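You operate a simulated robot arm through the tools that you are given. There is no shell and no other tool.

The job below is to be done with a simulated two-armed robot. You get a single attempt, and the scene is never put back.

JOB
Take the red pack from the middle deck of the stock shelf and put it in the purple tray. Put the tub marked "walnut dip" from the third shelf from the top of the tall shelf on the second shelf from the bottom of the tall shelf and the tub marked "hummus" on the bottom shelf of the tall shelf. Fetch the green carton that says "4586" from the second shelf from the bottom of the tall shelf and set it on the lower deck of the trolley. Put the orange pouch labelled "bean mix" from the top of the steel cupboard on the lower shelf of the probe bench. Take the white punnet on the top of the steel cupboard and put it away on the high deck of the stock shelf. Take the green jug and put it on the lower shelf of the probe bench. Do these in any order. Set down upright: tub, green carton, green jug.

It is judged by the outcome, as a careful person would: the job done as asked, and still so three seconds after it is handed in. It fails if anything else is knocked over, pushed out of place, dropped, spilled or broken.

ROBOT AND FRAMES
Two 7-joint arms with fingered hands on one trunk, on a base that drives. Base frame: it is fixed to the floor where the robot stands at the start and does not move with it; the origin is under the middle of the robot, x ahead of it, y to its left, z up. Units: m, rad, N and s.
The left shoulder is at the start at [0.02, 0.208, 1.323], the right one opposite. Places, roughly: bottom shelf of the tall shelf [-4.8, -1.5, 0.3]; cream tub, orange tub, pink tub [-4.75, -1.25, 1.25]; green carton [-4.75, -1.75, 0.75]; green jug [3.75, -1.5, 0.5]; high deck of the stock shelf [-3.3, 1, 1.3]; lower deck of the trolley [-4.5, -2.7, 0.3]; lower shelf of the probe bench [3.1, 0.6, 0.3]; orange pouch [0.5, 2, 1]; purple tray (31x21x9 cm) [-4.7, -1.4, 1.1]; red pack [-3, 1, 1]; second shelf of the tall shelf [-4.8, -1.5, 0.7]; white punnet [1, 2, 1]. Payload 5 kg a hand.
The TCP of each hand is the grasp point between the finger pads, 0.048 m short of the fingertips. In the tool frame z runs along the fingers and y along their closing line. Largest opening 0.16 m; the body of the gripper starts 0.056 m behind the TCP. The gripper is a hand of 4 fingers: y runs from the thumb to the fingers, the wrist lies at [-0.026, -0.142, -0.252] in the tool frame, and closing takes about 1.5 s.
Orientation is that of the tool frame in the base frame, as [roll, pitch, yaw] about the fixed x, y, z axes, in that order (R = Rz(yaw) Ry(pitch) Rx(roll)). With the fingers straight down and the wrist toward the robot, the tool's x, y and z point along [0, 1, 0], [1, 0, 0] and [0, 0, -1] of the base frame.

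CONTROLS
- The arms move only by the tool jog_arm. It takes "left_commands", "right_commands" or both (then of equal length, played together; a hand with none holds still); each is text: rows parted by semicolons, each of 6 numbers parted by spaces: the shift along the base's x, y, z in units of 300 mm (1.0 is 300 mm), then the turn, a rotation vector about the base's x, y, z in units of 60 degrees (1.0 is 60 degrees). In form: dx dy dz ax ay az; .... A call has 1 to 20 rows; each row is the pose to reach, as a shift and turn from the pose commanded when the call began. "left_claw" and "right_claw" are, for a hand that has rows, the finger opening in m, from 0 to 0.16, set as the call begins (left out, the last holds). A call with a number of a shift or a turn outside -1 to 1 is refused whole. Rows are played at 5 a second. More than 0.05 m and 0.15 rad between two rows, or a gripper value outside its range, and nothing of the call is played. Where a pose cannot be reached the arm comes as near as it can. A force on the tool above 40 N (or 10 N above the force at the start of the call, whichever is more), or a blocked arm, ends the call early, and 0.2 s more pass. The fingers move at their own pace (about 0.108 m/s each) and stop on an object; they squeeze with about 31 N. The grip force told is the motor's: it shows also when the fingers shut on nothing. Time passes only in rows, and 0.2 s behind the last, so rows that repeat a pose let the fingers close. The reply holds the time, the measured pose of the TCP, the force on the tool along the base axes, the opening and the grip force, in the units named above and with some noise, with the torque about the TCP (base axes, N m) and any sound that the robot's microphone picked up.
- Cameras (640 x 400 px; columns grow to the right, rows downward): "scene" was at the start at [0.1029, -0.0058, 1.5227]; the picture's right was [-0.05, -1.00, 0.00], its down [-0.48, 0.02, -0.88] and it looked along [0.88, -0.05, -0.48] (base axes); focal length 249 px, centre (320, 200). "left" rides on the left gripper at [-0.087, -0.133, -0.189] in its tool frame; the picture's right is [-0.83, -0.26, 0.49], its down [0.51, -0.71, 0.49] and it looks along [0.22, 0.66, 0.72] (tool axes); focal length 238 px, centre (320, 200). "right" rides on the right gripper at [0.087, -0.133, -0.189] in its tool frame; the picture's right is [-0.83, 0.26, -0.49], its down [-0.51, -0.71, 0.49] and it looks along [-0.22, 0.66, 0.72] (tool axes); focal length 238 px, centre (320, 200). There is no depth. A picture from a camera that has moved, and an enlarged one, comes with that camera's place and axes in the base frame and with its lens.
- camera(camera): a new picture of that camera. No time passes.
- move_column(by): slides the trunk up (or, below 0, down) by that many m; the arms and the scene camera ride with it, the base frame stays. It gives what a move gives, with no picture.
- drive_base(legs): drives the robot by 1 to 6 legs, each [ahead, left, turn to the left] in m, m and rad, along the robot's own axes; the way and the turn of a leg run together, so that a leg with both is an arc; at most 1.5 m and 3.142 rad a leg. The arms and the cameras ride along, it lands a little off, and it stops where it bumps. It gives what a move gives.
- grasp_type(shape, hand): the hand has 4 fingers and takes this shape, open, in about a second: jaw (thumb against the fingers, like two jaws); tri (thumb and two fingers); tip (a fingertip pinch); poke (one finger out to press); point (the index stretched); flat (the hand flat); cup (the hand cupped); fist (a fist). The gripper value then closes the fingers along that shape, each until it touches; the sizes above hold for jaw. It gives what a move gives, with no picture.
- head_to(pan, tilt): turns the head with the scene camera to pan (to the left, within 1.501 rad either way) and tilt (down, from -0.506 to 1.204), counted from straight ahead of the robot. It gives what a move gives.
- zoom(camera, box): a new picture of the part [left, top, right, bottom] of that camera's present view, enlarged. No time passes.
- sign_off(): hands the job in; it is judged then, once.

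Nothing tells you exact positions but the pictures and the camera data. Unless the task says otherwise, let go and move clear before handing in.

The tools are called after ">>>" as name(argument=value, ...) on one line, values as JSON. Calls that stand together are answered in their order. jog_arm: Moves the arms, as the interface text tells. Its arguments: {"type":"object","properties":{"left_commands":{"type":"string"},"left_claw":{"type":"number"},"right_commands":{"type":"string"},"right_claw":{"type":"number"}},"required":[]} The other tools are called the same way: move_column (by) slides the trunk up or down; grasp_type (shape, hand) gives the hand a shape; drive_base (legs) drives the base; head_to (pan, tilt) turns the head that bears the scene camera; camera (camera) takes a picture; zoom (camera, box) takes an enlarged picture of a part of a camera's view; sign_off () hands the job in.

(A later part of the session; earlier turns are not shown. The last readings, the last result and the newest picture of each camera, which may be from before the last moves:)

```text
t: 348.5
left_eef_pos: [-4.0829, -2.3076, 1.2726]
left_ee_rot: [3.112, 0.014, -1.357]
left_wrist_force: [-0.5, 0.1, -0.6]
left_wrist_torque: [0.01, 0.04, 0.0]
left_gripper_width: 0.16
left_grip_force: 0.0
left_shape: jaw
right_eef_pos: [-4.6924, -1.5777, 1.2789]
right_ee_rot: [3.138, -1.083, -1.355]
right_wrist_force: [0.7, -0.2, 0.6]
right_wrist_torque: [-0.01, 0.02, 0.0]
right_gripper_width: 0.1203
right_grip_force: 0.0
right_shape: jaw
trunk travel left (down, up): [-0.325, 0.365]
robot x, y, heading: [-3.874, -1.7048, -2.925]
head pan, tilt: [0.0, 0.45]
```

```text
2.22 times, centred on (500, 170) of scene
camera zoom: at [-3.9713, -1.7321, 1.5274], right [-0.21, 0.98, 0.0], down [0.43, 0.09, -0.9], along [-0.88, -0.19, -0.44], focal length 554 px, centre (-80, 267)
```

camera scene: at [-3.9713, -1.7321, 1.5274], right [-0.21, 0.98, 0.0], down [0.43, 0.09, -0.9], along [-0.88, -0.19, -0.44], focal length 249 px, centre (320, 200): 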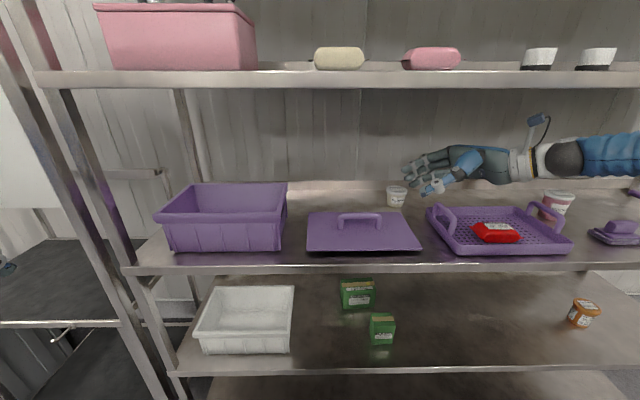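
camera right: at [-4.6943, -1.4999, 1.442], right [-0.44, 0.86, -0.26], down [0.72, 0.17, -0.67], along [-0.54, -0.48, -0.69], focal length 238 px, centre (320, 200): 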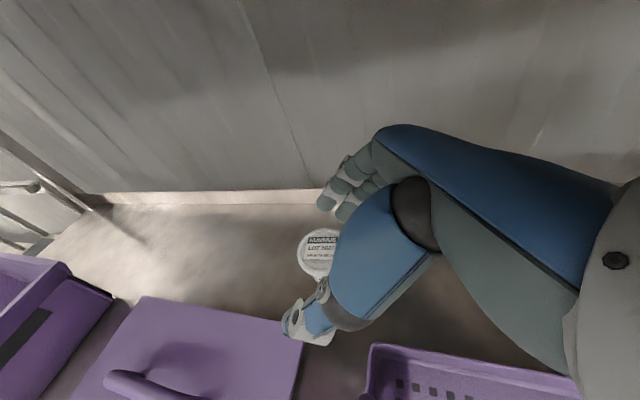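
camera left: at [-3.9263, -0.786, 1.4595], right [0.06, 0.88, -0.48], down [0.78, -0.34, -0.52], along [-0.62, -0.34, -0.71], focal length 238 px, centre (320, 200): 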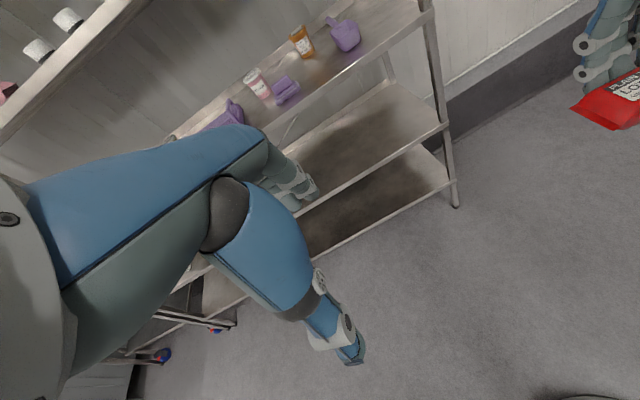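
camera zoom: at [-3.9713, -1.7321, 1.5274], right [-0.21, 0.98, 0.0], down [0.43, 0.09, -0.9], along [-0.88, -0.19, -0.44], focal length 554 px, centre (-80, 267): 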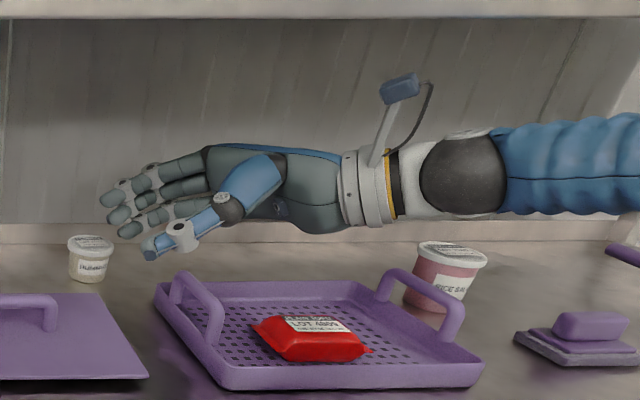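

The forearm lies level now, well below the upper shelf. Advancing to above the hummus.

>>> jog_arm(right_commands="-0.12 -0.038 0 0 0 0; -0.24 -0.076 0 0 0 0; -0.36 -0.114 0 0 0 0; -0.487 -0.152 0 0 0 0; -0.487 -0.152 0 0 0 0")

>>> zoom(camera="scene", box=[350, 110, 510, 220])

>>> camera(camera="right")

```text
t: 349.7
left_eef_pos: [-4.0808, -2.3061, 1.2719]
left_ee_rot: [3.112, 0.014, -1.357]
left_wrist_force: [0.1, 1.3, 0.8]
left_wrist_torque: [-0.04, 0.08, 0.06]
left_gripper_width: 0.1599
left_grip_force: 0.0
left_shape: jaw
right_eef_pos: [-4.8391, -1.6245, 1.2812]
right_ee_rot: [3.132, -1.085, -1.349]
right_wrist_force: [-0.2, 1.0, -0.2]
right_wrist_torque: [-0.01, 0.02, -0.11]
right_gripper_width: 0.12
right_grip_force: 0.0
right_shape: jaw
trunk travel left (down, up): [-0.325, 0.365]
robot x, y, heading: [-3.8752, -1.7087, -2.929]
head pan, tilt: [0.0, 0.45]
```

```text
3.64 times, centred on (430, 165) of scene
camera zoom: at [-3.9697, -1.7313, 1.5275], right [-0.21, 0.98, 0.0], down [0.42, 0.09, -0.9], along [-0.88, -0.19, -0.43], focal length 907 px, centre (-80, 327)
```

zoom: 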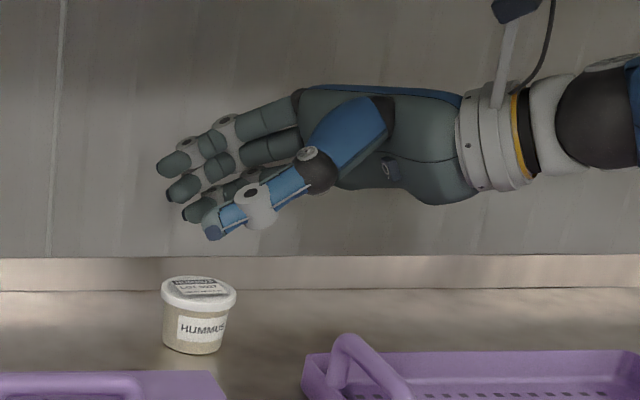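

```text
taken
camera right: at [-4.7351, -1.4724, 1.4462], right [-0.43, 0.75, -0.51], down [0.73, -0.04, -0.68], along [-0.53, -0.66, -0.53], focal length 238 px, centre (320, 200)
```

right: 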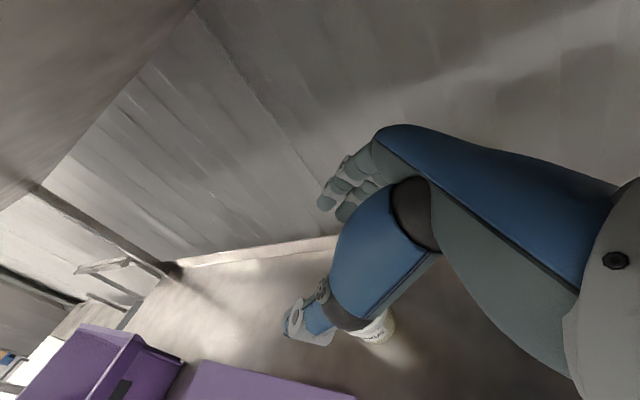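

Aligned as with the first tub. Descending around the hummus in steps.

>>> jog_arm(right_commands="0 0 -0.08 0 0 0; 0 0 -0.16 0 0 0; 0 0 -0.23 0 0 0; 0 0 -0.23 0 0 0")

>>> zoom(camera="scene", box=[350, 110, 510, 220])

>>> camera(camera="right")

```text
t: 350.7
left_eef_pos: [-4.0838, -2.307, 1.2716]
left_ee_rot: [3.11, 0.017, -1.357]
left_wrist_force: [0.9, -0.2, -0.5]
left_wrist_torque: [0.01, 0.0, 0.02]
left_gripper_width: 0.1597
left_grip_force: 0.1
left_shape: jaw
right_eef_pos: [-4.8368, -1.6235, 1.2136]
right_ee_rot: [3.137, -1.082, -1.353]
right_wrist_force: [0.6, -0.2, 0.1]
right_wrist_torque: [0.05, 0.05, 0.03]
right_gripper_width: 0.1201
right_grip_force: 0.1
right_shape: jaw
trunk travel left (down, up): [-0.325, 0.365]
robot x, y, heading: [-3.8746, -1.7113, -2.926]
head pan, tilt: [0.0, 0.45]
```

```text
3.64 times, centred on (430, 165) of scene
camera zoom: at [-3.9708, -1.7326, 1.5274], right [-0.21, 0.98, 0.0], down [0.42, 0.09, -0.9], along [-0.88, -0.19, -0.44], focal length 907 px, centre (-80, 327)
```

zoom: 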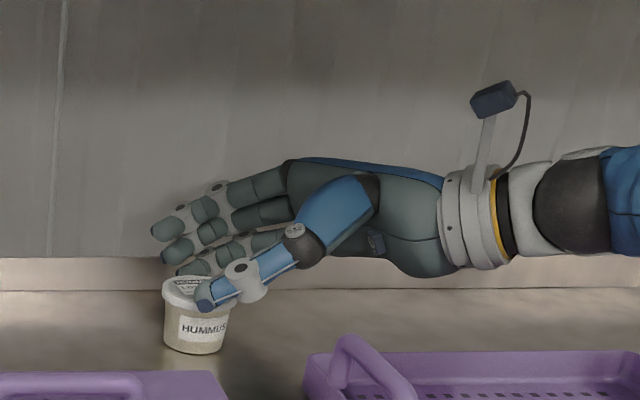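

```text
taken
camera right: at [-4.734, -1.4719, 1.3781], right [-0.43, 0.75, -0.51], down [0.73, -0.04, -0.68], along [-0.53, -0.66, -0.53], focal length 238 px, centre (320, 200)
```

right: 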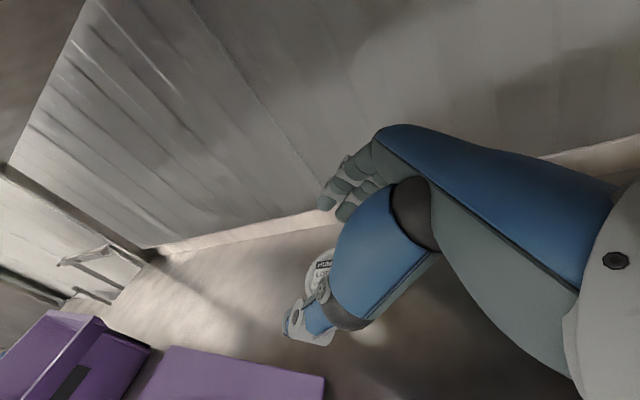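

>>> jog_arm(right_commands="0 0 -0.03 0 0 0; 0 0 -0.06 0 0 0; 0 0 -0.08 0 0 0; 0 0 -0.1 0 0 0; 0 0 -0.1 0 0 0")

>>> zoom(camera="scene", box=[350, 130, 470, 220])

>>> camera(camera="right")

```text
t: 351.9
left_eef_pos: [-4.083, -2.307, 1.272]
left_ee_rot: [3.112, 0.017, -1.358]
left_wrist_force: [0.1, 0.0, 0.1]
left_wrist_torque: [0.01, -0.01, 0.01]
left_gripper_width: 0.1598
left_grip_force: 0.1
left_shape: jaw
right_eef_pos: [-4.8389, -1.6221, 1.1846]
right_ee_rot: [3.133, -1.084, -1.351]
right_wrist_force: [0.3, 3.3, 12.2]
right_wrist_torque: [-0.16, 0.82, -0.19]
right_gripper_width: 0.1202
right_grip_force: 0.1
right_shape: jaw
trunk travel left (down, up): [-0.325, 0.365]
robot x, y, heading: [-3.8728, -1.7093, -2.927]
head pan, tilt: [0.0, 0.45]
```

```text
4.44 times, centred on (410, 175) of scene
camera zoom: at [-3.9704, -1.7322, 1.5275], right [-0.21, 0.98, 0.0], down [0.42, 0.09, -0.9], along [-0.88, -0.19, -0.43], focal length 1108 px, centre (-80, 311)
```

zoom: 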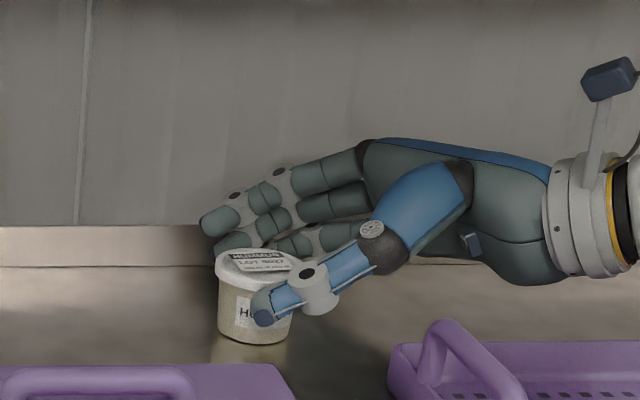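

```text
taken
camera right: at [-4.7352, -1.4706, 1.3497], right [-0.43, 0.75, -0.51], down [0.73, -0.04, -0.68], along [-0.53, -0.66, -0.53], focal length 238 px, centre (320, 200)
```

right: 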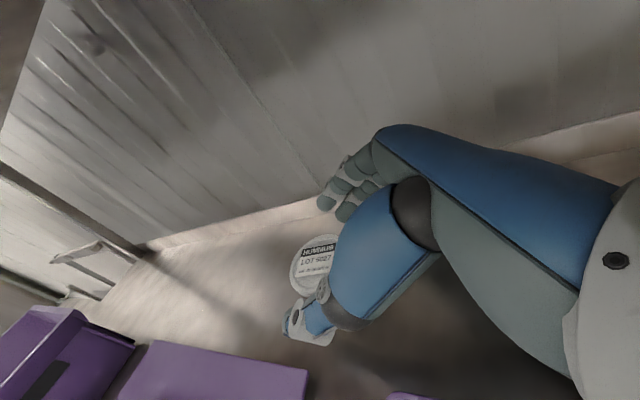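

The lowest finger touches the shelf; rise 4 mm and close.

>>> jog_arm(right_commands="0 0 0.015 0 0 0; 0 0 0.015 0 0 0")

>>> jog_arm(right_commands="0 0 0 0 0 0; 0 0 0 0 0 0; 0 0 0 0 0 0; 0 0 0 0 0 0; 0 0 0 0 0 0; 0 0 0 0 0 0; 0 0 0 0 0 0", right_claw=0.0)

>>> zoom(camera="scene", box=[350, 130, 470, 220])

>>> camera(camera="right")

```text
t: 352.5
left_eef_pos: [-4.0815, -2.3081, 1.2719]
left_ee_rot: [3.112, 0.018, -1.356]
left_wrist_force: [-0.5, 0.5, 0.1]
left_wrist_torque: [0.01, -0.01, -0.01]
left_gripper_width: 0.1597
left_grip_force: 0.0
left_shape: jaw
right_eef_pos: [-4.8388, -1.6227, 1.1862]
right_ee_rot: [3.135, -1.08, -1.352]
right_wrist_force: [0.1, 1.4, 5.7]
right_wrist_torque: [-0.09, 0.43, -0.13]
right_gripper_width: 0.1203
right_grip_force: 0.0
right_shape: jaw
trunk travel left (down, up): [-0.325, 0.365]
robot x, y, heading: [-3.8725, -1.7092, -2.924]
head pan, tilt: [0.0, 0.45]
```

```text
t: 354.1
left_eef_pos: [-4.0827, -2.3066, 1.2713]
left_ee_rot: [3.111, 0.017, -1.356]
left_wrist_force: [-0.5, 1.1, 0.4]
left_wrist_torque: [0.0, -0.03, -0.03]
left_gripper_width: 0.1598
left_grip_force: 0.0
left_shape: jaw
right_eef_pos: [-4.8392, -1.6227, 1.1868]
right_ee_rot: [3.132, -1.084, -1.349]
right_wrist_force: [-2.1, -0.9, 7.3]
right_wrist_torque: [-0.19, 0.41, -0.05]
right_gripper_width: 0.0554
right_grip_force: 31.0
right_shape: jaw
trunk travel left (down, up): [-0.325, 0.365]
robot x, y, heading: [-3.8749, -1.7102, -2.922]
head pan, tilt: [0.0, 0.45]
```

```text
4.44 times, centred on (410, 175) of scene
camera zoom: at [-3.9711, -1.7327, 1.5274], right [-0.21, 0.98, 0.0], down [0.43, 0.09, -0.9], along [-0.88, -0.19, -0.44], focal length 1108 px, centre (-80, 311)
```

zoom: 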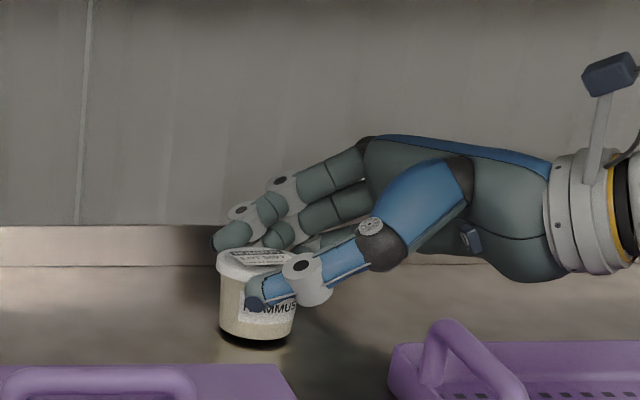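

```text
taken
camera right: at [-4.7359, -1.4715, 1.3522], right [-0.43, 0.75, -0.51], down [0.73, -0.04, -0.68], along [-0.53, -0.66, -0.53], focal length 238 px, centre (320, 200)
```

right: 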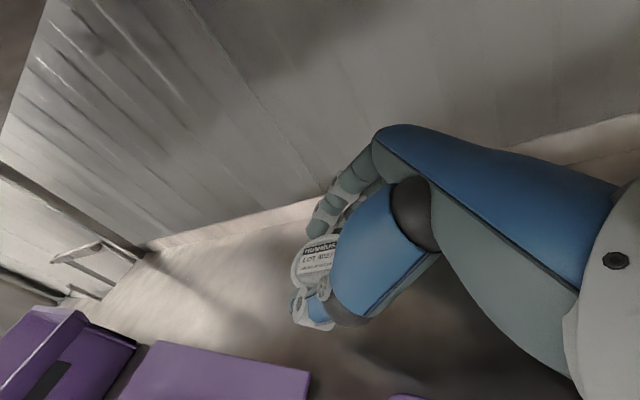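

Gripped. Lift 4.5 cm and check the hold.

>>> jog_arm(right_commands="0 0 0.04 0 0 0; 0 0 0.09 0 0 0; 0 0 0.15 0 0 0; 0 0 0.15 0 0 0")

>>> zoom(camera="scene", box=[350, 130, 470, 220])

```text
t: 355.1
left_eef_pos: [-4.084, -2.3074, 1.2715]
left_ee_rot: [3.114, 0.017, -1.356]
left_wrist_force: [-0.2, 0.6, 0.1]
left_wrist_torque: [-0.01, -0.03, 0.0]
left_gripper_width: 0.16
left_grip_force: 0.1
left_shape: jaw
right_eef_pos: [-4.8397, -1.6232, 1.2292]
right_ee_rot: [3.135, -1.081, -1.353]
right_wrist_force: [-0.2, 0.9, -2.2]
right_wrist_torque: [0.0, 0.02, 0.05]
right_gripper_width: 0.0549
right_grip_force: 31.1
right_shape: jaw
trunk travel left (down, up): [-0.325, 0.365]
robot x, y, heading: [-3.8737, -1.7089, -2.929]
head pan, tilt: [0.0, 0.45]
```

```text
4.44 times, centred on (410, 175) of scene
camera zoom: at [-3.9721, -1.7326, 1.5272], right [-0.21, 0.98, 0.0], down [0.43, 0.09, -0.9], along [-0.88, -0.19, -0.44], focal length 1108 px, centre (-80, 311)
```

zoom: 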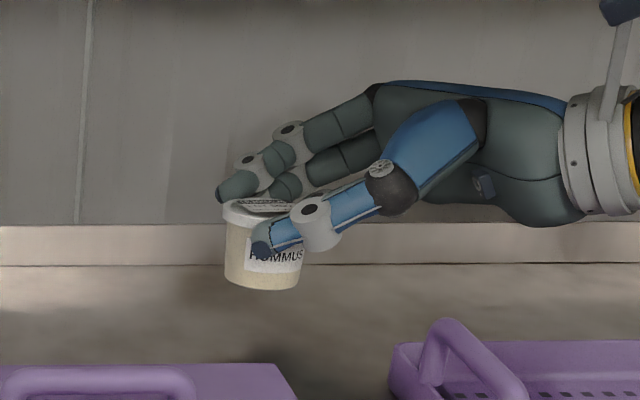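

Held upright. Raise to entry height and withdraw straight back.

>>> jog_arm(right_commands="0 0 0.08 0 0 0; 0 0 0.165 0 0 0; 0.12 0.027 0.165 0 0 0; 0.24 0.053 0.165 0 0 0; 0.37 0.081 0.165 0 0 0; 0.5 0.11 0.165 0 0 0; 0.63 0.138 0.165 0 0 0; 0.76 0.167 0.165 0 0 0; 0.89 0.195 0.165 0 0 0; 0.98 0.215 0.165 0 0 0; 0.98 0.215 0.165 0 0 0")

>>> camera(camera="scene")

```text
t: 357.5
left_eef_pos: [-4.0835, -2.3074, 1.2728]
left_ee_rot: [3.114, 0.018, -1.358]
left_wrist_force: [-1.0, 0.0, -0.4]
left_wrist_torque: [0.01, -0.07, -0.03]
left_gripper_width: 0.16
left_grip_force: 0.1
left_shape: jaw
right_eef_pos: [-4.543, -1.5583, 1.2824]
right_ee_rot: [3.139, -1.08, -1.357]
right_wrist_force: [0.4, 0.1, -1.6]
right_wrist_torque: [0.01, 0.0, 0.07]
right_gripper_width: 0.0549
right_grip_force: 31.0
right_shape: jaw
trunk travel left (down, up): [-0.325, 0.365]
robot x, y, heading: [-3.8736, -1.7092, -2.921]
head pan, tilt: [0.0, 0.45]
```

```text
taken
camera scene: at [-3.9723, -1.7329, 1.5272], right [-0.21, 0.98, 0.0], down [0.43, 0.09, -0.9], along [-0.88, -0.19, -0.44], focal length 249 px, centre (320, 200)
```

scene: 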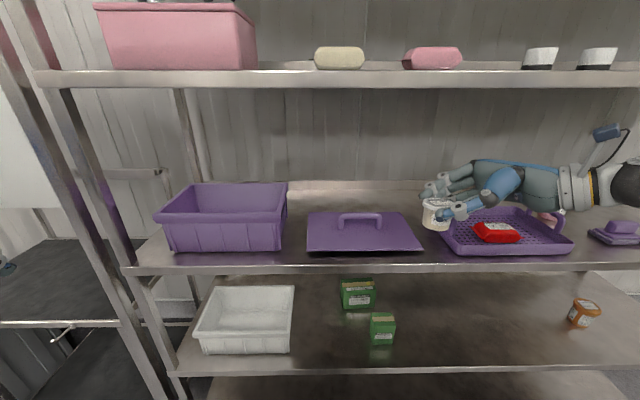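

Backing off a little, then lowering the trunk for the bottom shelf.

>>> drive_base(legs=[[-0.14, 0, 0]])

>>> move_column(by=-0.325)

>>> jog_arm(right_commands="0.03 -0.12 -0.08 0 0 0; 0.06 -0.25 -0.15 0 0 0; 0.09 -0.38 -0.22 0 0 0; 0.12 -0.51 -0.29 0 0 0; 0.15 -0.63 -0.36 0 0 0; 0.17 -0.75 -0.43 0 0 0; 0.17 -0.75 -0.55 0 0 0; 0.17 -0.75 -0.68 0 0 0; 0.17 -0.75 -0.8 0 0 0; 0.17 -0.75 -0.8 0 0 0")

>>> camera(camera="scene")

>>> camera(camera="right")

```text
t: 358.8
left_eef_pos: [-3.9436, -2.2759, 1.2717]
left_ee_rot: [3.111, 0.016, -1.358]
left_wrist_force: [0.7, 0.4, 0.1]
left_wrist_torque: [-0.04, 0.13, 0.07]
left_gripper_width: 0.1601
left_grip_force: 0.0
left_shape: jaw
right_eef_pos: [-4.403, -1.5278, 1.2821]
right_ee_rot: [3.13, -1.084, -1.347]
right_wrist_force: [1.5, 0.7, -0.3]
right_wrist_torque: [0.1, 0.08, -0.16]
right_gripper_width: 0.0549
right_grip_force: 30.7
right_shape: jaw
trunk travel left (down, up): [-0.325, 0.365]
robot x, y, heading: [-3.7357, -1.6787, -2.924]
head pan, tilt: [0.0, 0.45]
```

```text
t: 362.0
left_eef_pos: [-3.9441, -2.2755, 0.9466]
left_ee_rot: [3.111, 0.018, -1.359]
left_wrist_force: [-0.8, -0.1, 0.4]
left_wrist_torque: [-0.02, 0.01, 0.01]
left_gripper_width: 0.1601
left_grip_force: 0.0
left_shape: jaw
right_eef_pos: [-4.4043, -1.5277, 0.9578]
right_ee_rot: [3.13, -1.083, -1.348]
right_wrist_force: [0.2, -0.3, -1.5]
right_wrist_torque: [0.05, 0.01, 0.0]
right_gripper_width: 0.055
right_grip_force: 30.8
right_shape: jaw
trunk travel left (down, up): [0.0, 0.69]
robot x, y, heading: [-3.7334, -1.6816, -2.927]
head pan, tilt: [0.0, 0.45]
```

```text
t: 364.2
left_eef_pos: [-3.9463, -2.2764, 0.9467]
left_ee_rot: [3.111, 0.018, -1.359]
left_wrist_force: [-0.3, 0.4, -0.1]
left_wrist_torque: [0.01, -0.01, -0.01]
left_gripper_width: 0.1598
left_grip_force: 0.1
left_shape: jaw
right_eef_pos: [-4.3526, -1.7542, 0.7185]
right_ee_rot: [3.138, -1.081, -1.354]
right_wrist_force: [-0.1, 1.2, -0.8]
right_wrist_torque: [0.02, 0.02, -0.04]
right_gripper_width: 0.0547
right_grip_force: 31.3
right_shape: jaw
trunk travel left (down, up): [0.0, 0.69]
robot x, y, heading: [-3.7393, -1.6772, -2.927]
head pan, tilt: [0.0, 0.45]
```

```text
taken
camera scene: at [-3.8329, -1.7021, 1.2024], right [-0.21, 0.98, 0.0], down [0.43, 0.09, -0.9], along [-0.88, -0.19, -0.44], focal length 249 px, centre (320, 200)
```

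scene: 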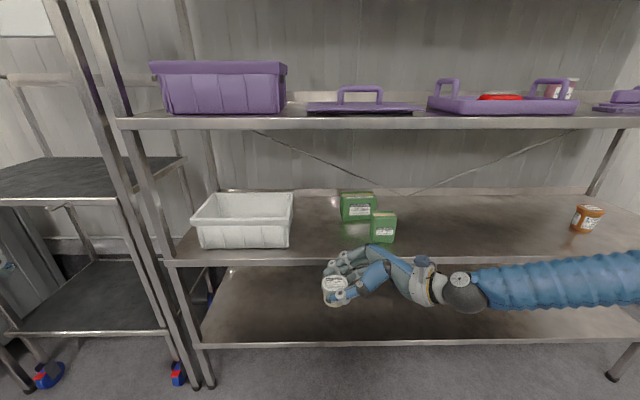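

```text
taken
camera right: at [-4.2495, -1.6023, 0.8838], right [-0.43, 0.75, -0.51], down [0.73, -0.04, -0.68], along [-0.53, -0.66, -0.53], focal length 238 px, centre (320, 200)
```

right: 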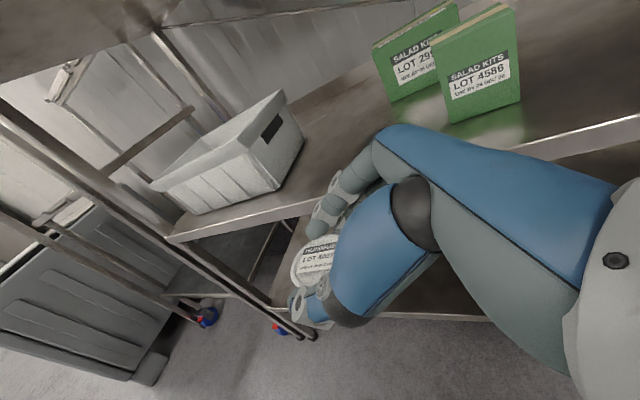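

Continuing down in front of the shelf to the bottom level.

>>> jog_arm(right_commands="0 0 -0.14 0 0 0; 0 0 -0.28 0 0 0; 0 0 -0.42 0 0 0; 0 0 -0.56 0 0 0; 0 0 -0.7 0 0 0; 0 0 -0.84 0 0 0; 0 0 -0.98 0 0 0; 0 0 -0.98 0 0 0")

>>> camera(camera="scene")

>>> camera(camera="right")

```text
t: 366.0
left_eef_pos: [-3.9451, -2.2769, 0.9468]
left_ee_rot: [3.113, 0.017, -1.358]
left_wrist_force: [-0.6, -0.1, 0.1]
left_wrist_torque: [0.02, -0.03, -0.04]
left_gripper_width: 0.1597
left_grip_force: 0.1
left_shape: jaw
right_eef_pos: [-4.3524, -1.7543, 0.4256]
right_ee_rot: [3.13, -1.083, -1.348]
right_wrist_force: [-0.3, -0.1, -2.4]
right_wrist_torque: [-0.01, 0.01, 0.02]
right_gripper_width: 0.0544
right_grip_force: 30.9
right_shape: jaw
trunk travel left (down, up): [0.0, 0.69]
robot x, y, heading: [-3.7358, -1.6759, -2.923]
head pan, tilt: [0.0, 0.45]
```

```text
taken
camera scene: at [-3.8329, -1.7022, 1.2023], right [-0.21, 0.98, 0.0], down [0.43, 0.09, -0.9], along [-0.88, -0.19, -0.44], focal length 249 px, centre (320, 200)
```

scene: 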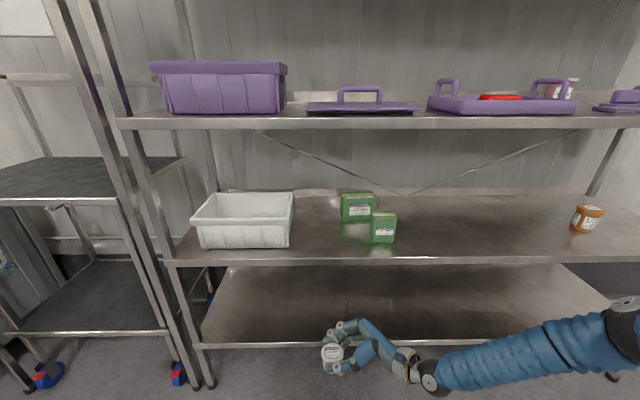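

```text
taken
camera right: at [-4.2492, -1.6025, 0.5898], right [-0.43, 0.75, -0.51], down [0.73, -0.04, -0.68], along [-0.53, -0.66, -0.53], focal length 238 px, centre (320, 200)
```

right: 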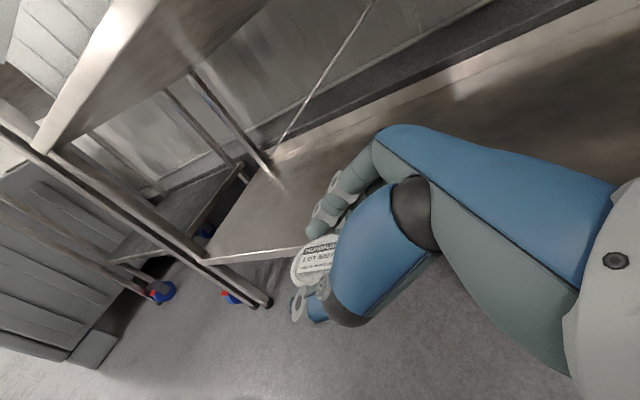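

I'll extend the arm 8 cm (over the bottom shelf), then drive in 12 cm.

>>> jog_arm(right_commands="-0.13 -0.028 0 0 0 0; -0.26 -0.057 0 0 0 0; -0.26 -0.057 -0.05 0 0 0; -0.26 -0.057 -0.08 0 0 0; -0.26 -0.057 -0.08 0 0 0")

>>> drive_base(legs=[[0.13, 0, 0]])

>>> camera(camera="scene")

>>> camera(camera="right")

```text
t: 367.2
left_eef_pos: [-3.9449, -2.2764, 0.9468]
left_ee_rot: [3.114, 0.018, -1.358]
left_wrist_force: [0.6, -0.1, 0.0]
left_wrist_torque: [0.04, -0.02, 0.01]
left_gripper_width: 0.1597
left_grip_force: 0.1
left_shape: jaw
right_eef_pos: [-4.4313, -1.771, 0.3991]
right_ee_rot: [3.135, -1.083, -1.353]
right_wrist_force: [0.4, -0.4, -2.0]
right_wrist_torque: [0.07, 0.04, 0.02]
right_gripper_width: 0.0541
right_grip_force: 31.3
right_shape: jaw
trunk travel left (down, up): [0.0, 0.69]
robot x, y, heading: [-3.7381, -1.6767, -2.925]
head pan, tilt: [0.0, 0.45]
```

```text
t: 368.5
left_eef_pos: [-4.0733, -2.3046, 0.9471]
left_ee_rot: [3.115, 0.016, -1.357]
left_wrist_force: [0.1, 0.1, -0.4]
left_wrist_torque: [0.0, 0.01, -0.05]
left_gripper_width: 0.1599
left_grip_force: 0.1
left_shape: jaw
right_eef_pos: [-4.5585, -1.7995, 0.3995]
right_ee_rot: [3.137, -1.082, -1.354]
right_wrist_force: [-0.1, 0.6, -0.7]
right_wrist_torque: [0.03, 0.06, 0.02]
right_gripper_width: 0.0543
right_grip_force: 30.8
right_shape: jaw
trunk travel left (down, up): [0.0, 0.69]
robot x, y, heading: [-3.8638, -1.7096, -2.929]
head pan, tilt: [0.0, 0.45]
```

```text
taken
camera scene: at [-3.9603, -1.7301, 1.2023], right [-0.21, 0.98, 0.0], down [0.43, 0.09, -0.9], along [-0.88, -0.19, -0.44], focal length 249 px, centre (320, 200)
```

scene: 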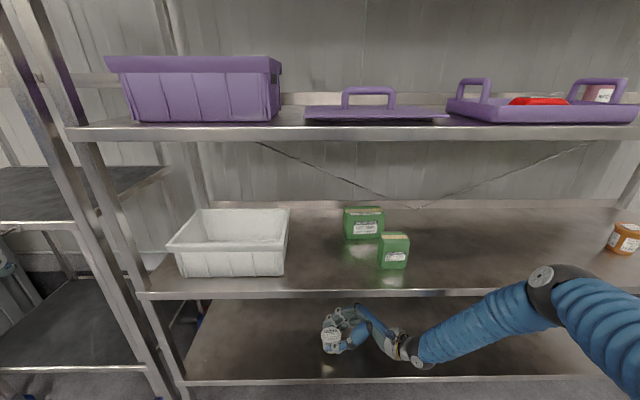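

```text
taken
camera right: at [-4.4546, -1.648, 0.5647], right [-0.43, 0.75, -0.51], down [0.73, -0.04, -0.68], along [-0.53, -0.66, -0.53], focal length 238 px, centre (320, 200)
```

right: 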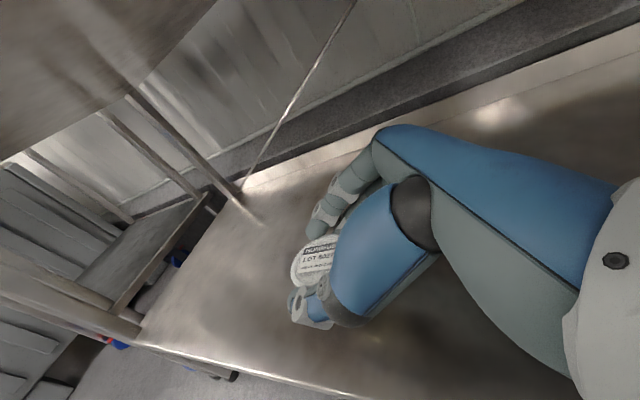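

In position, ~11 cm inside. Lowering gently to the bottom shelf.

>>> jog_arm(right_commands="0 0 -0.04 0 0 0; 0 0 -0.08 0 0 0; 0 0 -0.1 0 0 0; 0 0 -0.1 0 0 0")

>>> jog_arm(right_commands="0 0 -0.01 0 0 0; 0 0 -0.02 0 0 0; 0 0 -0.03 0 0 0; 0 0 -0.03 0 0 0")

>>> zoom(camera="scene", box=[290, 290, 440, 390])

```text
t: 369.5
left_eef_pos: [-4.0721, -2.3046, 0.9466]
left_ee_rot: [3.113, 0.017, -1.358]
left_wrist_force: [0.7, 0.0, 0.1]
left_wrist_torque: [-0.02, 0.04, -0.04]
left_gripper_width: 0.1598
left_grip_force: 0.1
left_shape: jaw
right_eef_pos: [-4.5576, -1.799, 0.3702]
right_ee_rot: [3.133, -1.082, -1.348]
right_wrist_force: [-0.4, -0.5, -2.0]
right_wrist_torque: [0.02, 0.06, -0.04]
right_gripper_width: 0.0544
right_grip_force: 31.6
right_shape: jaw
trunk travel left (down, up): [0.0, 0.69]
robot x, y, heading: [-3.86, -1.704, -2.925]
head pan, tilt: [0.0, 0.45]
```

```text
t: 370.5
left_eef_pos: [-4.0701, -2.3049, 0.949]
left_ee_rot: [3.11, 0.018, -1.357]
left_wrist_force: [0.7, 0.2, 0.0]
left_wrist_torque: [-0.02, 0.01, 0.02]
left_gripper_width: 0.1597
left_grip_force: 0.1
left_shape: jaw
right_eef_pos: [-4.5606, -1.8003, 0.366]
right_ee_rot: [3.116, -1.087, -1.338]
right_wrist_force: [0.2, 0.4, 35.4]
right_wrist_torque: [-0.57, 0.22, 0.03]
right_gripper_width: 0.0544
right_grip_force: 31.0
right_shape: jaw
trunk travel left (down, up): [0.0, 0.69]
robot x, y, heading: [-3.8603, -1.7075, -2.929]
head pan, tilt: [0.0, 0.45]
```

```text
4.00 times, centred on (365, 340) of scene
camera zoom: at [-3.9579, -1.7298, 1.2028], right [-0.21, 0.98, 0.0], down [0.42, 0.09, -0.9], along [-0.88, -0.19, -0.43], focal length 997 px, centre (140, -360)
```

zoom: 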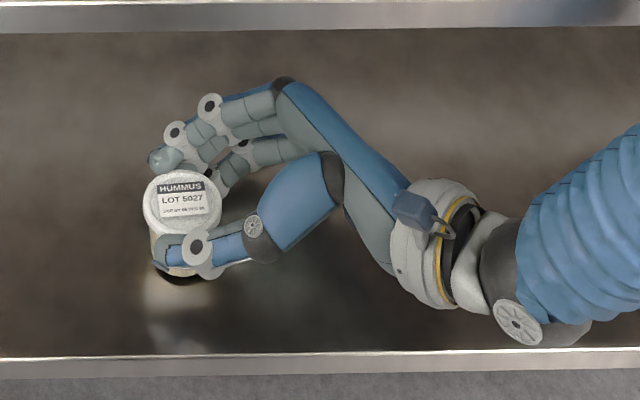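

The tub rests on the shelf (z≈0.30). Ease up slightly and open.

>>> jog_arm(right_commands="0 0 0.01 0 0 0; 0 0 0.01 0 0 0")

>>> jog_arm(right_commands="0 0 0 0 0 0; 0 0 0 0 0 0; 0 0 0.005 0 0 0; 0 0 0.01 0 0 0; 0 0 0.015 0 0 0; 0 0 0.02 0 0 0", right_claw=0.12)

>>> zoom(camera="scene", box=[290, 290, 440, 390])

>>> camera(camera="right")

```text
t: 371.1
left_eef_pos: [-4.0706, -2.3049, 0.9475]
left_ee_rot: [3.112, 0.017, -1.358]
left_wrist_force: [-0.1, 0.1, -0.2]
left_wrist_torque: [0.04, -0.02, 0.02]
left_gripper_width: 0.1596
left_grip_force: 0.0
left_shape: jaw
right_eef_pos: [-4.5591, -1.7994, 0.3666]
right_ee_rot: [3.13, -1.085, -1.348]
right_wrist_force: [-3.3, -3.0, 29.0]
right_wrist_torque: [-0.74, 0.43, -0.14]
right_gripper_width: 0.0545
right_grip_force: 30.9
right_shape: jaw
trunk travel left (down, up): [0.0, 0.69]
robot x, y, heading: [-3.86, -1.7089, -2.926]
head pan, tilt: [0.0, 0.45]
```

```text
t: 372.5
left_eef_pos: [-4.0712, -2.305, 0.9466]
left_ee_rot: [3.112, 0.018, -1.359]
left_wrist_force: [0.5, -0.5, 0.1]
left_wrist_torque: [-0.01, 0.02, 0.0]
left_gripper_width: 0.1599
left_grip_force: 0.1
left_shape: jaw
right_eef_pos: [-4.5564, -1.7986, 0.3679]
right_ee_rot: [3.138, -1.08, -1.355]
right_wrist_force: [0.6, 0.1, 1.1]
right_wrist_torque: [-0.03, 0.05, -0.03]
right_gripper_width: 0.1199
right_grip_force: 0.0
right_shape: jaw
trunk travel left (down, up): [0.0, 0.69]
robot x, y, heading: [-3.8599, -1.7079, -2.927]
head pan, tilt: [0.0, 0.45]
```

```text
4.00 times, centred on (365, 340) of scene
camera zoom: at [-3.96, -1.7301, 1.2022], right [-0.21, 0.98, 0.0], down [0.43, 0.09, -0.9], along [-0.88, -0.19, -0.44], focal length 997 px, centre (140, -360)
```

zoom: 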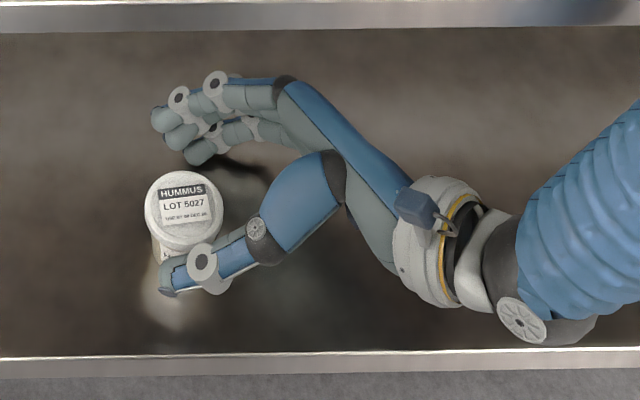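

```text
taken
camera right: at [-4.4542, -1.6478, 0.5341], right [-0.43, 0.75, -0.51], down [0.73, -0.04, -0.68], along [-0.53, -0.66, -0.53], focal length 238 px, centre (320, 200)
```

right: 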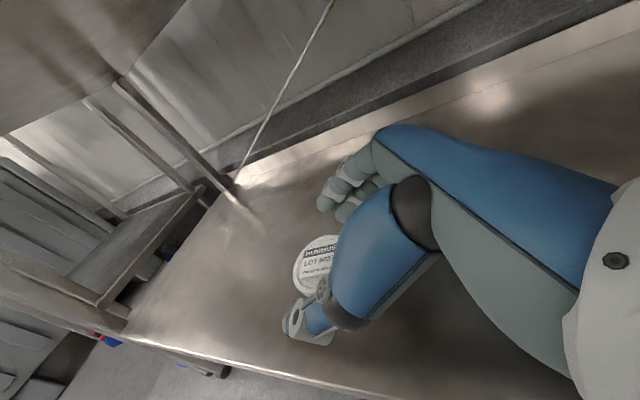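

Released and standing. I'll slide the hand off to the right and up along the finger axis, then withdraw.

>>> jog_arm(right_commands="-0.02 0.09 0.05 0 0 0; -0.04 0.19 0.1 0 0 0; -0.06 0.28 0.15 0 0 0; -0.082 0.375 0.2 0 0 0; -0.082 0.375 0.2 0 0 0")

>>> zoom(camera="scene", box=[290, 290, 440, 390])

```text
t: 373.7
left_eef_pos: [-4.0717, -2.3045, 0.9476]
left_ee_rot: [3.111, 0.018, -1.358]
left_wrist_force: [-1.3, -0.4, -1.0]
left_wrist_torque: [-0.05, 0.02, 0.0]
left_gripper_width: 0.1599
left_grip_force: 0.0
left_shape: jaw
right_eef_pos: [-4.5841, -1.686, 0.4303]
right_ee_rot: [3.134, -1.082, -1.352]
right_wrist_force: [-0.3, -0.3, 0.1]
right_wrist_torque: [-0.01, 0.01, -0.01]
right_gripper_width: 0.1196
right_grip_force: 0.0
right_shape: jaw
trunk travel left (down, up): [0.0, 0.69]
robot x, y, heading: [-3.863, -1.706, -2.926]
head pan, tilt: [0.0, 0.45]
```

```text
4.00 times, centred on (365, 340) of scene
camera zoom: at [-3.9599, -1.73, 1.2023], right [-0.21, 0.98, 0.0], down [0.43, 0.09, -0.9], along [-0.88, -0.19, -0.44], focal length 997 px, centre (140, -360)
```

zoom: 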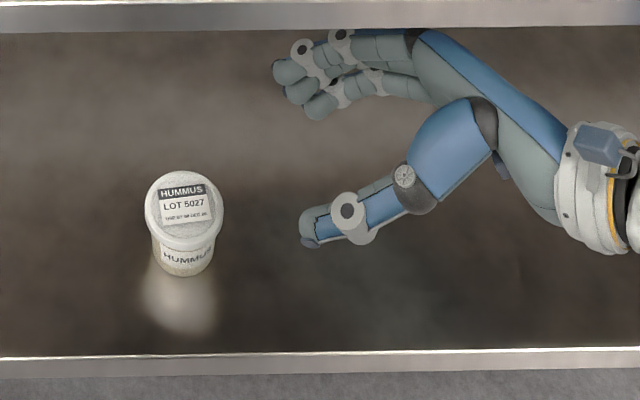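

The hummus stands upright on the bottom shelf. Next I back out, pull the right hand clear and bring it up to a neutral pose.

>>> drive_base(legs=[[-0.13, 0, 0]])

>>> jog_arm(right_commands="0.13 0.028 0 0 0 0; 0.26 0.057 0 0 0 0; 0.4 0.087 0 0 0 0; 0.4 0.087 0.1 0 0 0; 0.4 0.087 0.24 0 0 0; 0.4 0.087 0.38 0 0 0; 0.4 0.087 0.52 0 0 0; 0.4 0.087 0.66 0 0 0; 0.4 0.087 0.8 0 0 0; 0.4 0.087 0.94 0 0 0; 0.4 0.087 0.94 0 0 0")

>>> camera(camera="scene")

```text
t: 375.0
left_eef_pos: [-3.9453, -2.2764, 0.9467]
left_ee_rot: [3.111, 0.016, -1.356]
left_wrist_force: [0.6, -0.3, -0.2]
left_wrist_torque: [0.01, 0.03, -0.02]
left_gripper_width: 0.1598
left_grip_force: 0.0
left_shape: jaw
right_eef_pos: [-4.4596, -1.6625, 0.4301]
right_ee_rot: [3.133, -1.082, -1.346]
right_wrist_force: [1.4, 0.0, -0.2]
right_wrist_torque: [-0.01, -0.03, -0.01]
right_gripper_width: 0.1197
right_grip_force: 0.0
right_shape: jaw
trunk travel left (down, up): [0.0, 0.69]
robot x, y, heading: [-3.7346, -1.676, -2.925]
head pan, tilt: [0.0, 0.45]
```

```text
t: 377.4
left_eef_pos: [-3.9452, -2.278, 0.9481]
left_ee_rot: [3.111, 0.018, -1.357]
left_wrist_force: [0.2, -0.6, -0.1]
left_wrist_torque: [0.02, 0.05, 0.04]
left_gripper_width: 0.16
left_grip_force: 0.0
left_shape: jaw
right_eef_pos: [-4.3365, -1.6352, 0.7147]
right_ee_rot: [3.132, -1.081, -1.346]
right_wrist_force: [0.8, 0.0, 0.2]
right_wrist_torque: [0.02, -0.01, -0.03]
right_gripper_width: 0.12
right_grip_force: 0.1
right_shape: jaw
trunk travel left (down, up): [0.0, 0.69]
robot x, y, heading: [-3.7384, -1.6785, -2.924]
head pan, tilt: [0.0, 0.45]
```

```text
taken
camera scene: at [-3.8347, -1.7026, 1.2023], right [-0.22, 0.98, 0.0], down [0.42, 0.09, -0.9], along [-0.88, -0.19, -0.44], focal length 249 px, centre (320, 200)
```

scene: 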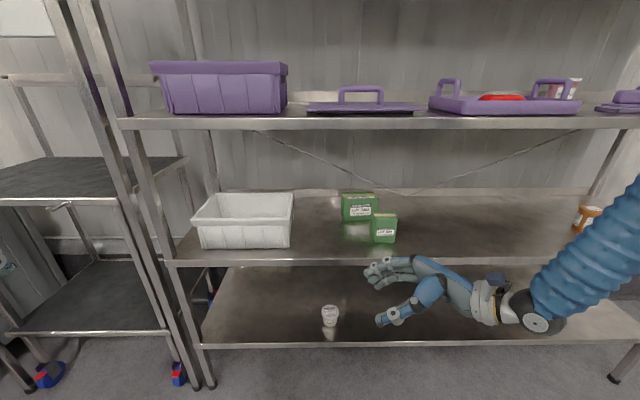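

>>> zoom(camera="scene", box=[320, 180, 440, 270])

>>> camera(camera="left")

```text
4.44 times, centred on (380, 225) of scene
camera zoom: at [-3.8347, -1.7026, 1.2023], right [-0.22, 0.98, 0.0], down [0.42, 0.09, -0.9], along [-0.88, -0.19, -0.44], focal length 1108 px, centre (53, 89)
```

zoom: 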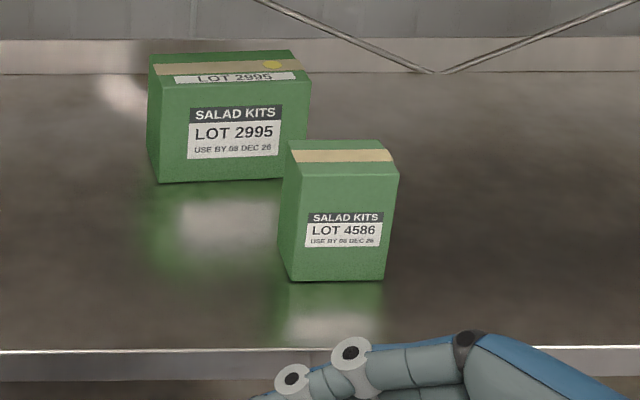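

```text
taken
camera left: at [-3.828, -2.1663, 1.1339], right [0.06, 0.88, -0.48], down [0.79, -0.34, -0.52], along [-0.62, -0.35, -0.71], focal length 238 px, centre (320, 200)
```

left: 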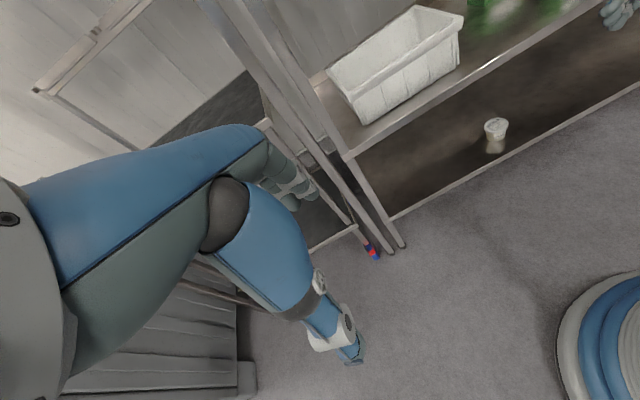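

The carton 4586 is at about [−4.617, −1.645], 11 cm inside the edge, 7.5×5×10 cm. I'll use the left hand for it, so first I unroll the right hand and park it at my right side.

>>> jog_arm(right_commands="0.035 0.09 0.06 0.105 0.023 0; 0.07 0.18 0.12 0.21 0.046 0; 0.11 0.28 0.17 0.314 0.069 0; 0.147 0.373 0.23 0.418 0.092 0; 0.183 0.467 0.29 0.523 0.116 0; 0.22 0.56 0.34 0.627 0.139 0; 0.257 0.653 0.4 0.732 0.162 0; 0.257 0.653 0.4 0.732 0.162 0")

>>> jog_arm(right_commands="0.06 0.13 0.08 0.07 0.015 0; 0.12 0.26 0.16 0.14 0.03 0; 0.18 0.39 0.24 0.21 0.046 0; 0.24 0.52 0.32 0.277 0.061 0; 0.257 0.653 0.38 0.277 0.061 0; 0.257 0.653 0.38 0.277 0.061 0")

>>> camera(camera="scene")

```text
t: 379.2
left_eef_pos: [-3.946, -2.2769, 0.9477]
left_ee_rot: [3.111, 0.015, -1.358]
left_wrist_force: [-0.3, 0.9, 0.9]
left_wrist_torque: [-0.05, -0.02, 0.03]
left_gripper_width: 0.16
left_grip_force: 0.0
left_shape: jaw
right_eef_pos: [-4.2644, -1.4386, 0.8343]
right_ee_rot: [3.138, -0.298, -1.351]
right_wrist_force: [0.0, 2.0, -0.2]
right_wrist_torque: [-0.08, 0.03, 0.01]
right_gripper_width: 0.1201
right_grip_force: 0.0
right_shape: jaw
trunk travel left (down, up): [0.0, 0.69]
robot x, y, heading: [-3.7342, -1.6781, -2.924]
head pan, tilt: [0.0, 0.45]
```

```text
t: 380.6
left_eef_pos: [-3.9444, -2.2787, 0.9471]
left_ee_rot: [3.111, 0.018, -1.354]
left_wrist_force: [-0.4, 0.1, -0.5]
left_wrist_torque: [0.02, 0.03, 0.01]
left_gripper_width: 0.16
left_grip_force: 0.0
left_shape: jaw
right_eef_pos: [-4.186, -1.2457, 0.9473]
right_ee_rot: [3.139, 0.0, -1.351]
right_wrist_force: [-0.3, 0.2, 0.2]
right_wrist_torque: [0.03, 0.0, 0.0]
right_gripper_width: 0.1202
right_grip_force: 0.0
right_shape: jaw
trunk travel left (down, up): [0.0, 0.69]
robot x, y, heading: [-3.7364, -1.6773, -2.924]
head pan, tilt: [0.0, 0.45]
```

```text
taken
camera scene: at [-3.8345, -1.7032, 1.2023], right [-0.22, 0.98, 0.0], down [0.42, 0.09, -0.9], along [-0.88, -0.2, -0.44], focal length 249 px, centre (320, 200)
```

scene: 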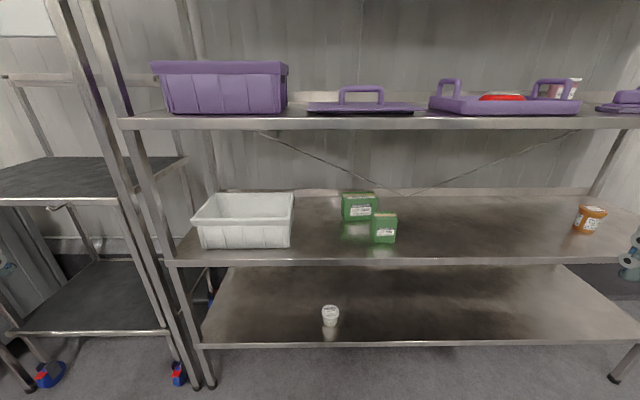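

Now shift right so the carton comes in front of the left hand, raise the trunk a little and bring the left hand forward.

>>> drive_base(legs=[[0, -0.4, 0]])

>>> move_column(by=0.1)

>>> jog_arm(left_commands="-0.11 0.1 0 0 0 0; -0.23 0.2 0 0 0 0; -0.34 0.3 0 0 0 0; -0.46 0.4 0 0 0 0; -0.57 0.5 0 0 0 0; -0.57 0.5 0 0 0 0", left_claw=0.12)

>>> jog_arm(left_commands="-0.11 0.1 -0.06 0 0 0; -0.23 0.2 -0.12 0 0 0; -0.34 0.3 -0.18 0 0 0; -0.46 0.4 -0.24 0 0 0; -0.57 0.5 -0.3 0 0 0; -0.57 0.5 -0.3 0 0 0")

>>> camera(camera="scene")

>>> camera(camera="left")

```text
t: 383.1
left_eef_pos: [-4.0311, -1.8876, 0.9478]
left_ee_rot: [3.111, 0.016, -1.353]
left_wrist_force: [-0.3, 1.1, -0.4]
left_wrist_torque: [-0.07, 0.0, 0.0]
left_gripper_width: 0.1599
left_grip_force: 0.1
left_shape: jaw
right_eef_pos: [-4.2751, -0.8545, 0.9485]
right_ee_rot: [3.138, -0.001, -1.35]
right_wrist_force: [0.0, -0.1, 0.4]
right_wrist_torque: [-0.1, 0.0, 0.01]
right_gripper_width: 0.1198
right_grip_force: 0.2
right_shape: jaw
trunk travel left (down, up): [0.0, 0.69]
robot x, y, heading: [-3.8246, -1.2906, -2.923]
head pan, tilt: [0.0, 0.45]
```

```text
t: 384.4
left_eef_pos: [-4.0311, -1.8882, 1.0469]
left_ee_rot: [3.113, 0.016, -1.353]
left_wrist_force: [-0.1, 1.0, 0.1]
left_wrist_torque: [-0.01, 0.03, 0.01]
left_gripper_width: 0.1599
left_grip_force: 0.0
left_shape: jaw
right_eef_pos: [-4.2766, -0.8564, 1.0481]
right_ee_rot: [3.138, 0.0, -1.35]
right_wrist_force: [-0.6, 0.6, 0.7]
right_wrist_torque: [0.01, -0.01, 0.03]
right_gripper_width: 0.1198
right_grip_force: 0.0
right_shape: jaw
trunk travel left (down, up): [-0.1, 0.59]
robot x, y, heading: [-3.8207, -1.2875, -2.925]
head pan, tilt: [0.0, 0.45]
```

```text
t: 385.8
left_eef_pos: [-4.2059, -1.7386, 1.0475]
left_ee_rot: [3.115, 0.018, -1.352]
left_wrist_force: [0.6, 0.4, 0.9]
left_wrist_torque: [0.05, 0.03, 0.0]
left_gripper_width: 0.1203
left_grip_force: 0.1
left_shape: jaw
right_eef_pos: [-4.2748, -0.8573, 1.0486]
right_ee_rot: [3.137, 0.0, -1.349]
right_wrist_force: [0.8, -0.8, 0.6]
right_wrist_torque: [0.02, 0.02, 0.0]
right_gripper_width: 0.12
right_grip_force: 0.0
right_shape: jaw
trunk travel left (down, up): [-0.1, 0.59]
robot x, y, heading: [-3.8233, -1.2895, -2.926]
head pan, tilt: [0.0, 0.45]
```

```text
refused: row 2 steps farther than a row can; nothing moved
```

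```text
taken
camera scene: at [-3.921, -1.3138, 1.3023], right [-0.22, 0.98, 0.0], down [0.42, 0.1, -0.9], along [-0.88, -0.2, -0.44], focal length 249 px, centre (320, 200)
```

scene: 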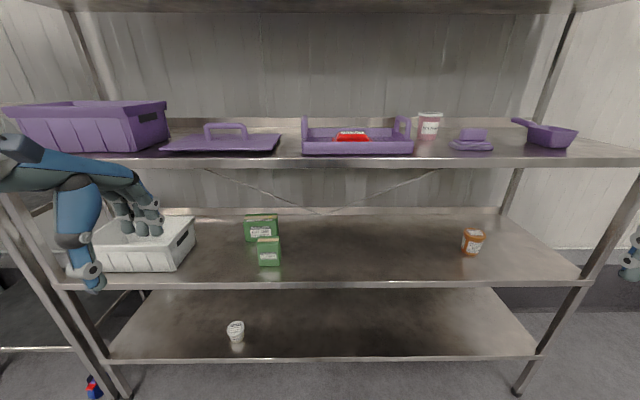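

```text
taken
camera left: at [-4.0893, -1.6281, 1.2344], right [0.06, 0.88, -0.48], down [0.79, -0.33, -0.52], along [-0.62, -0.35, -0.71], focal length 238 px, centre (320, 200)
```

left: 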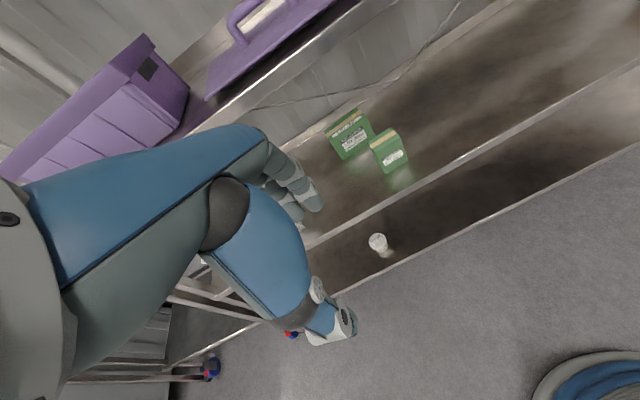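

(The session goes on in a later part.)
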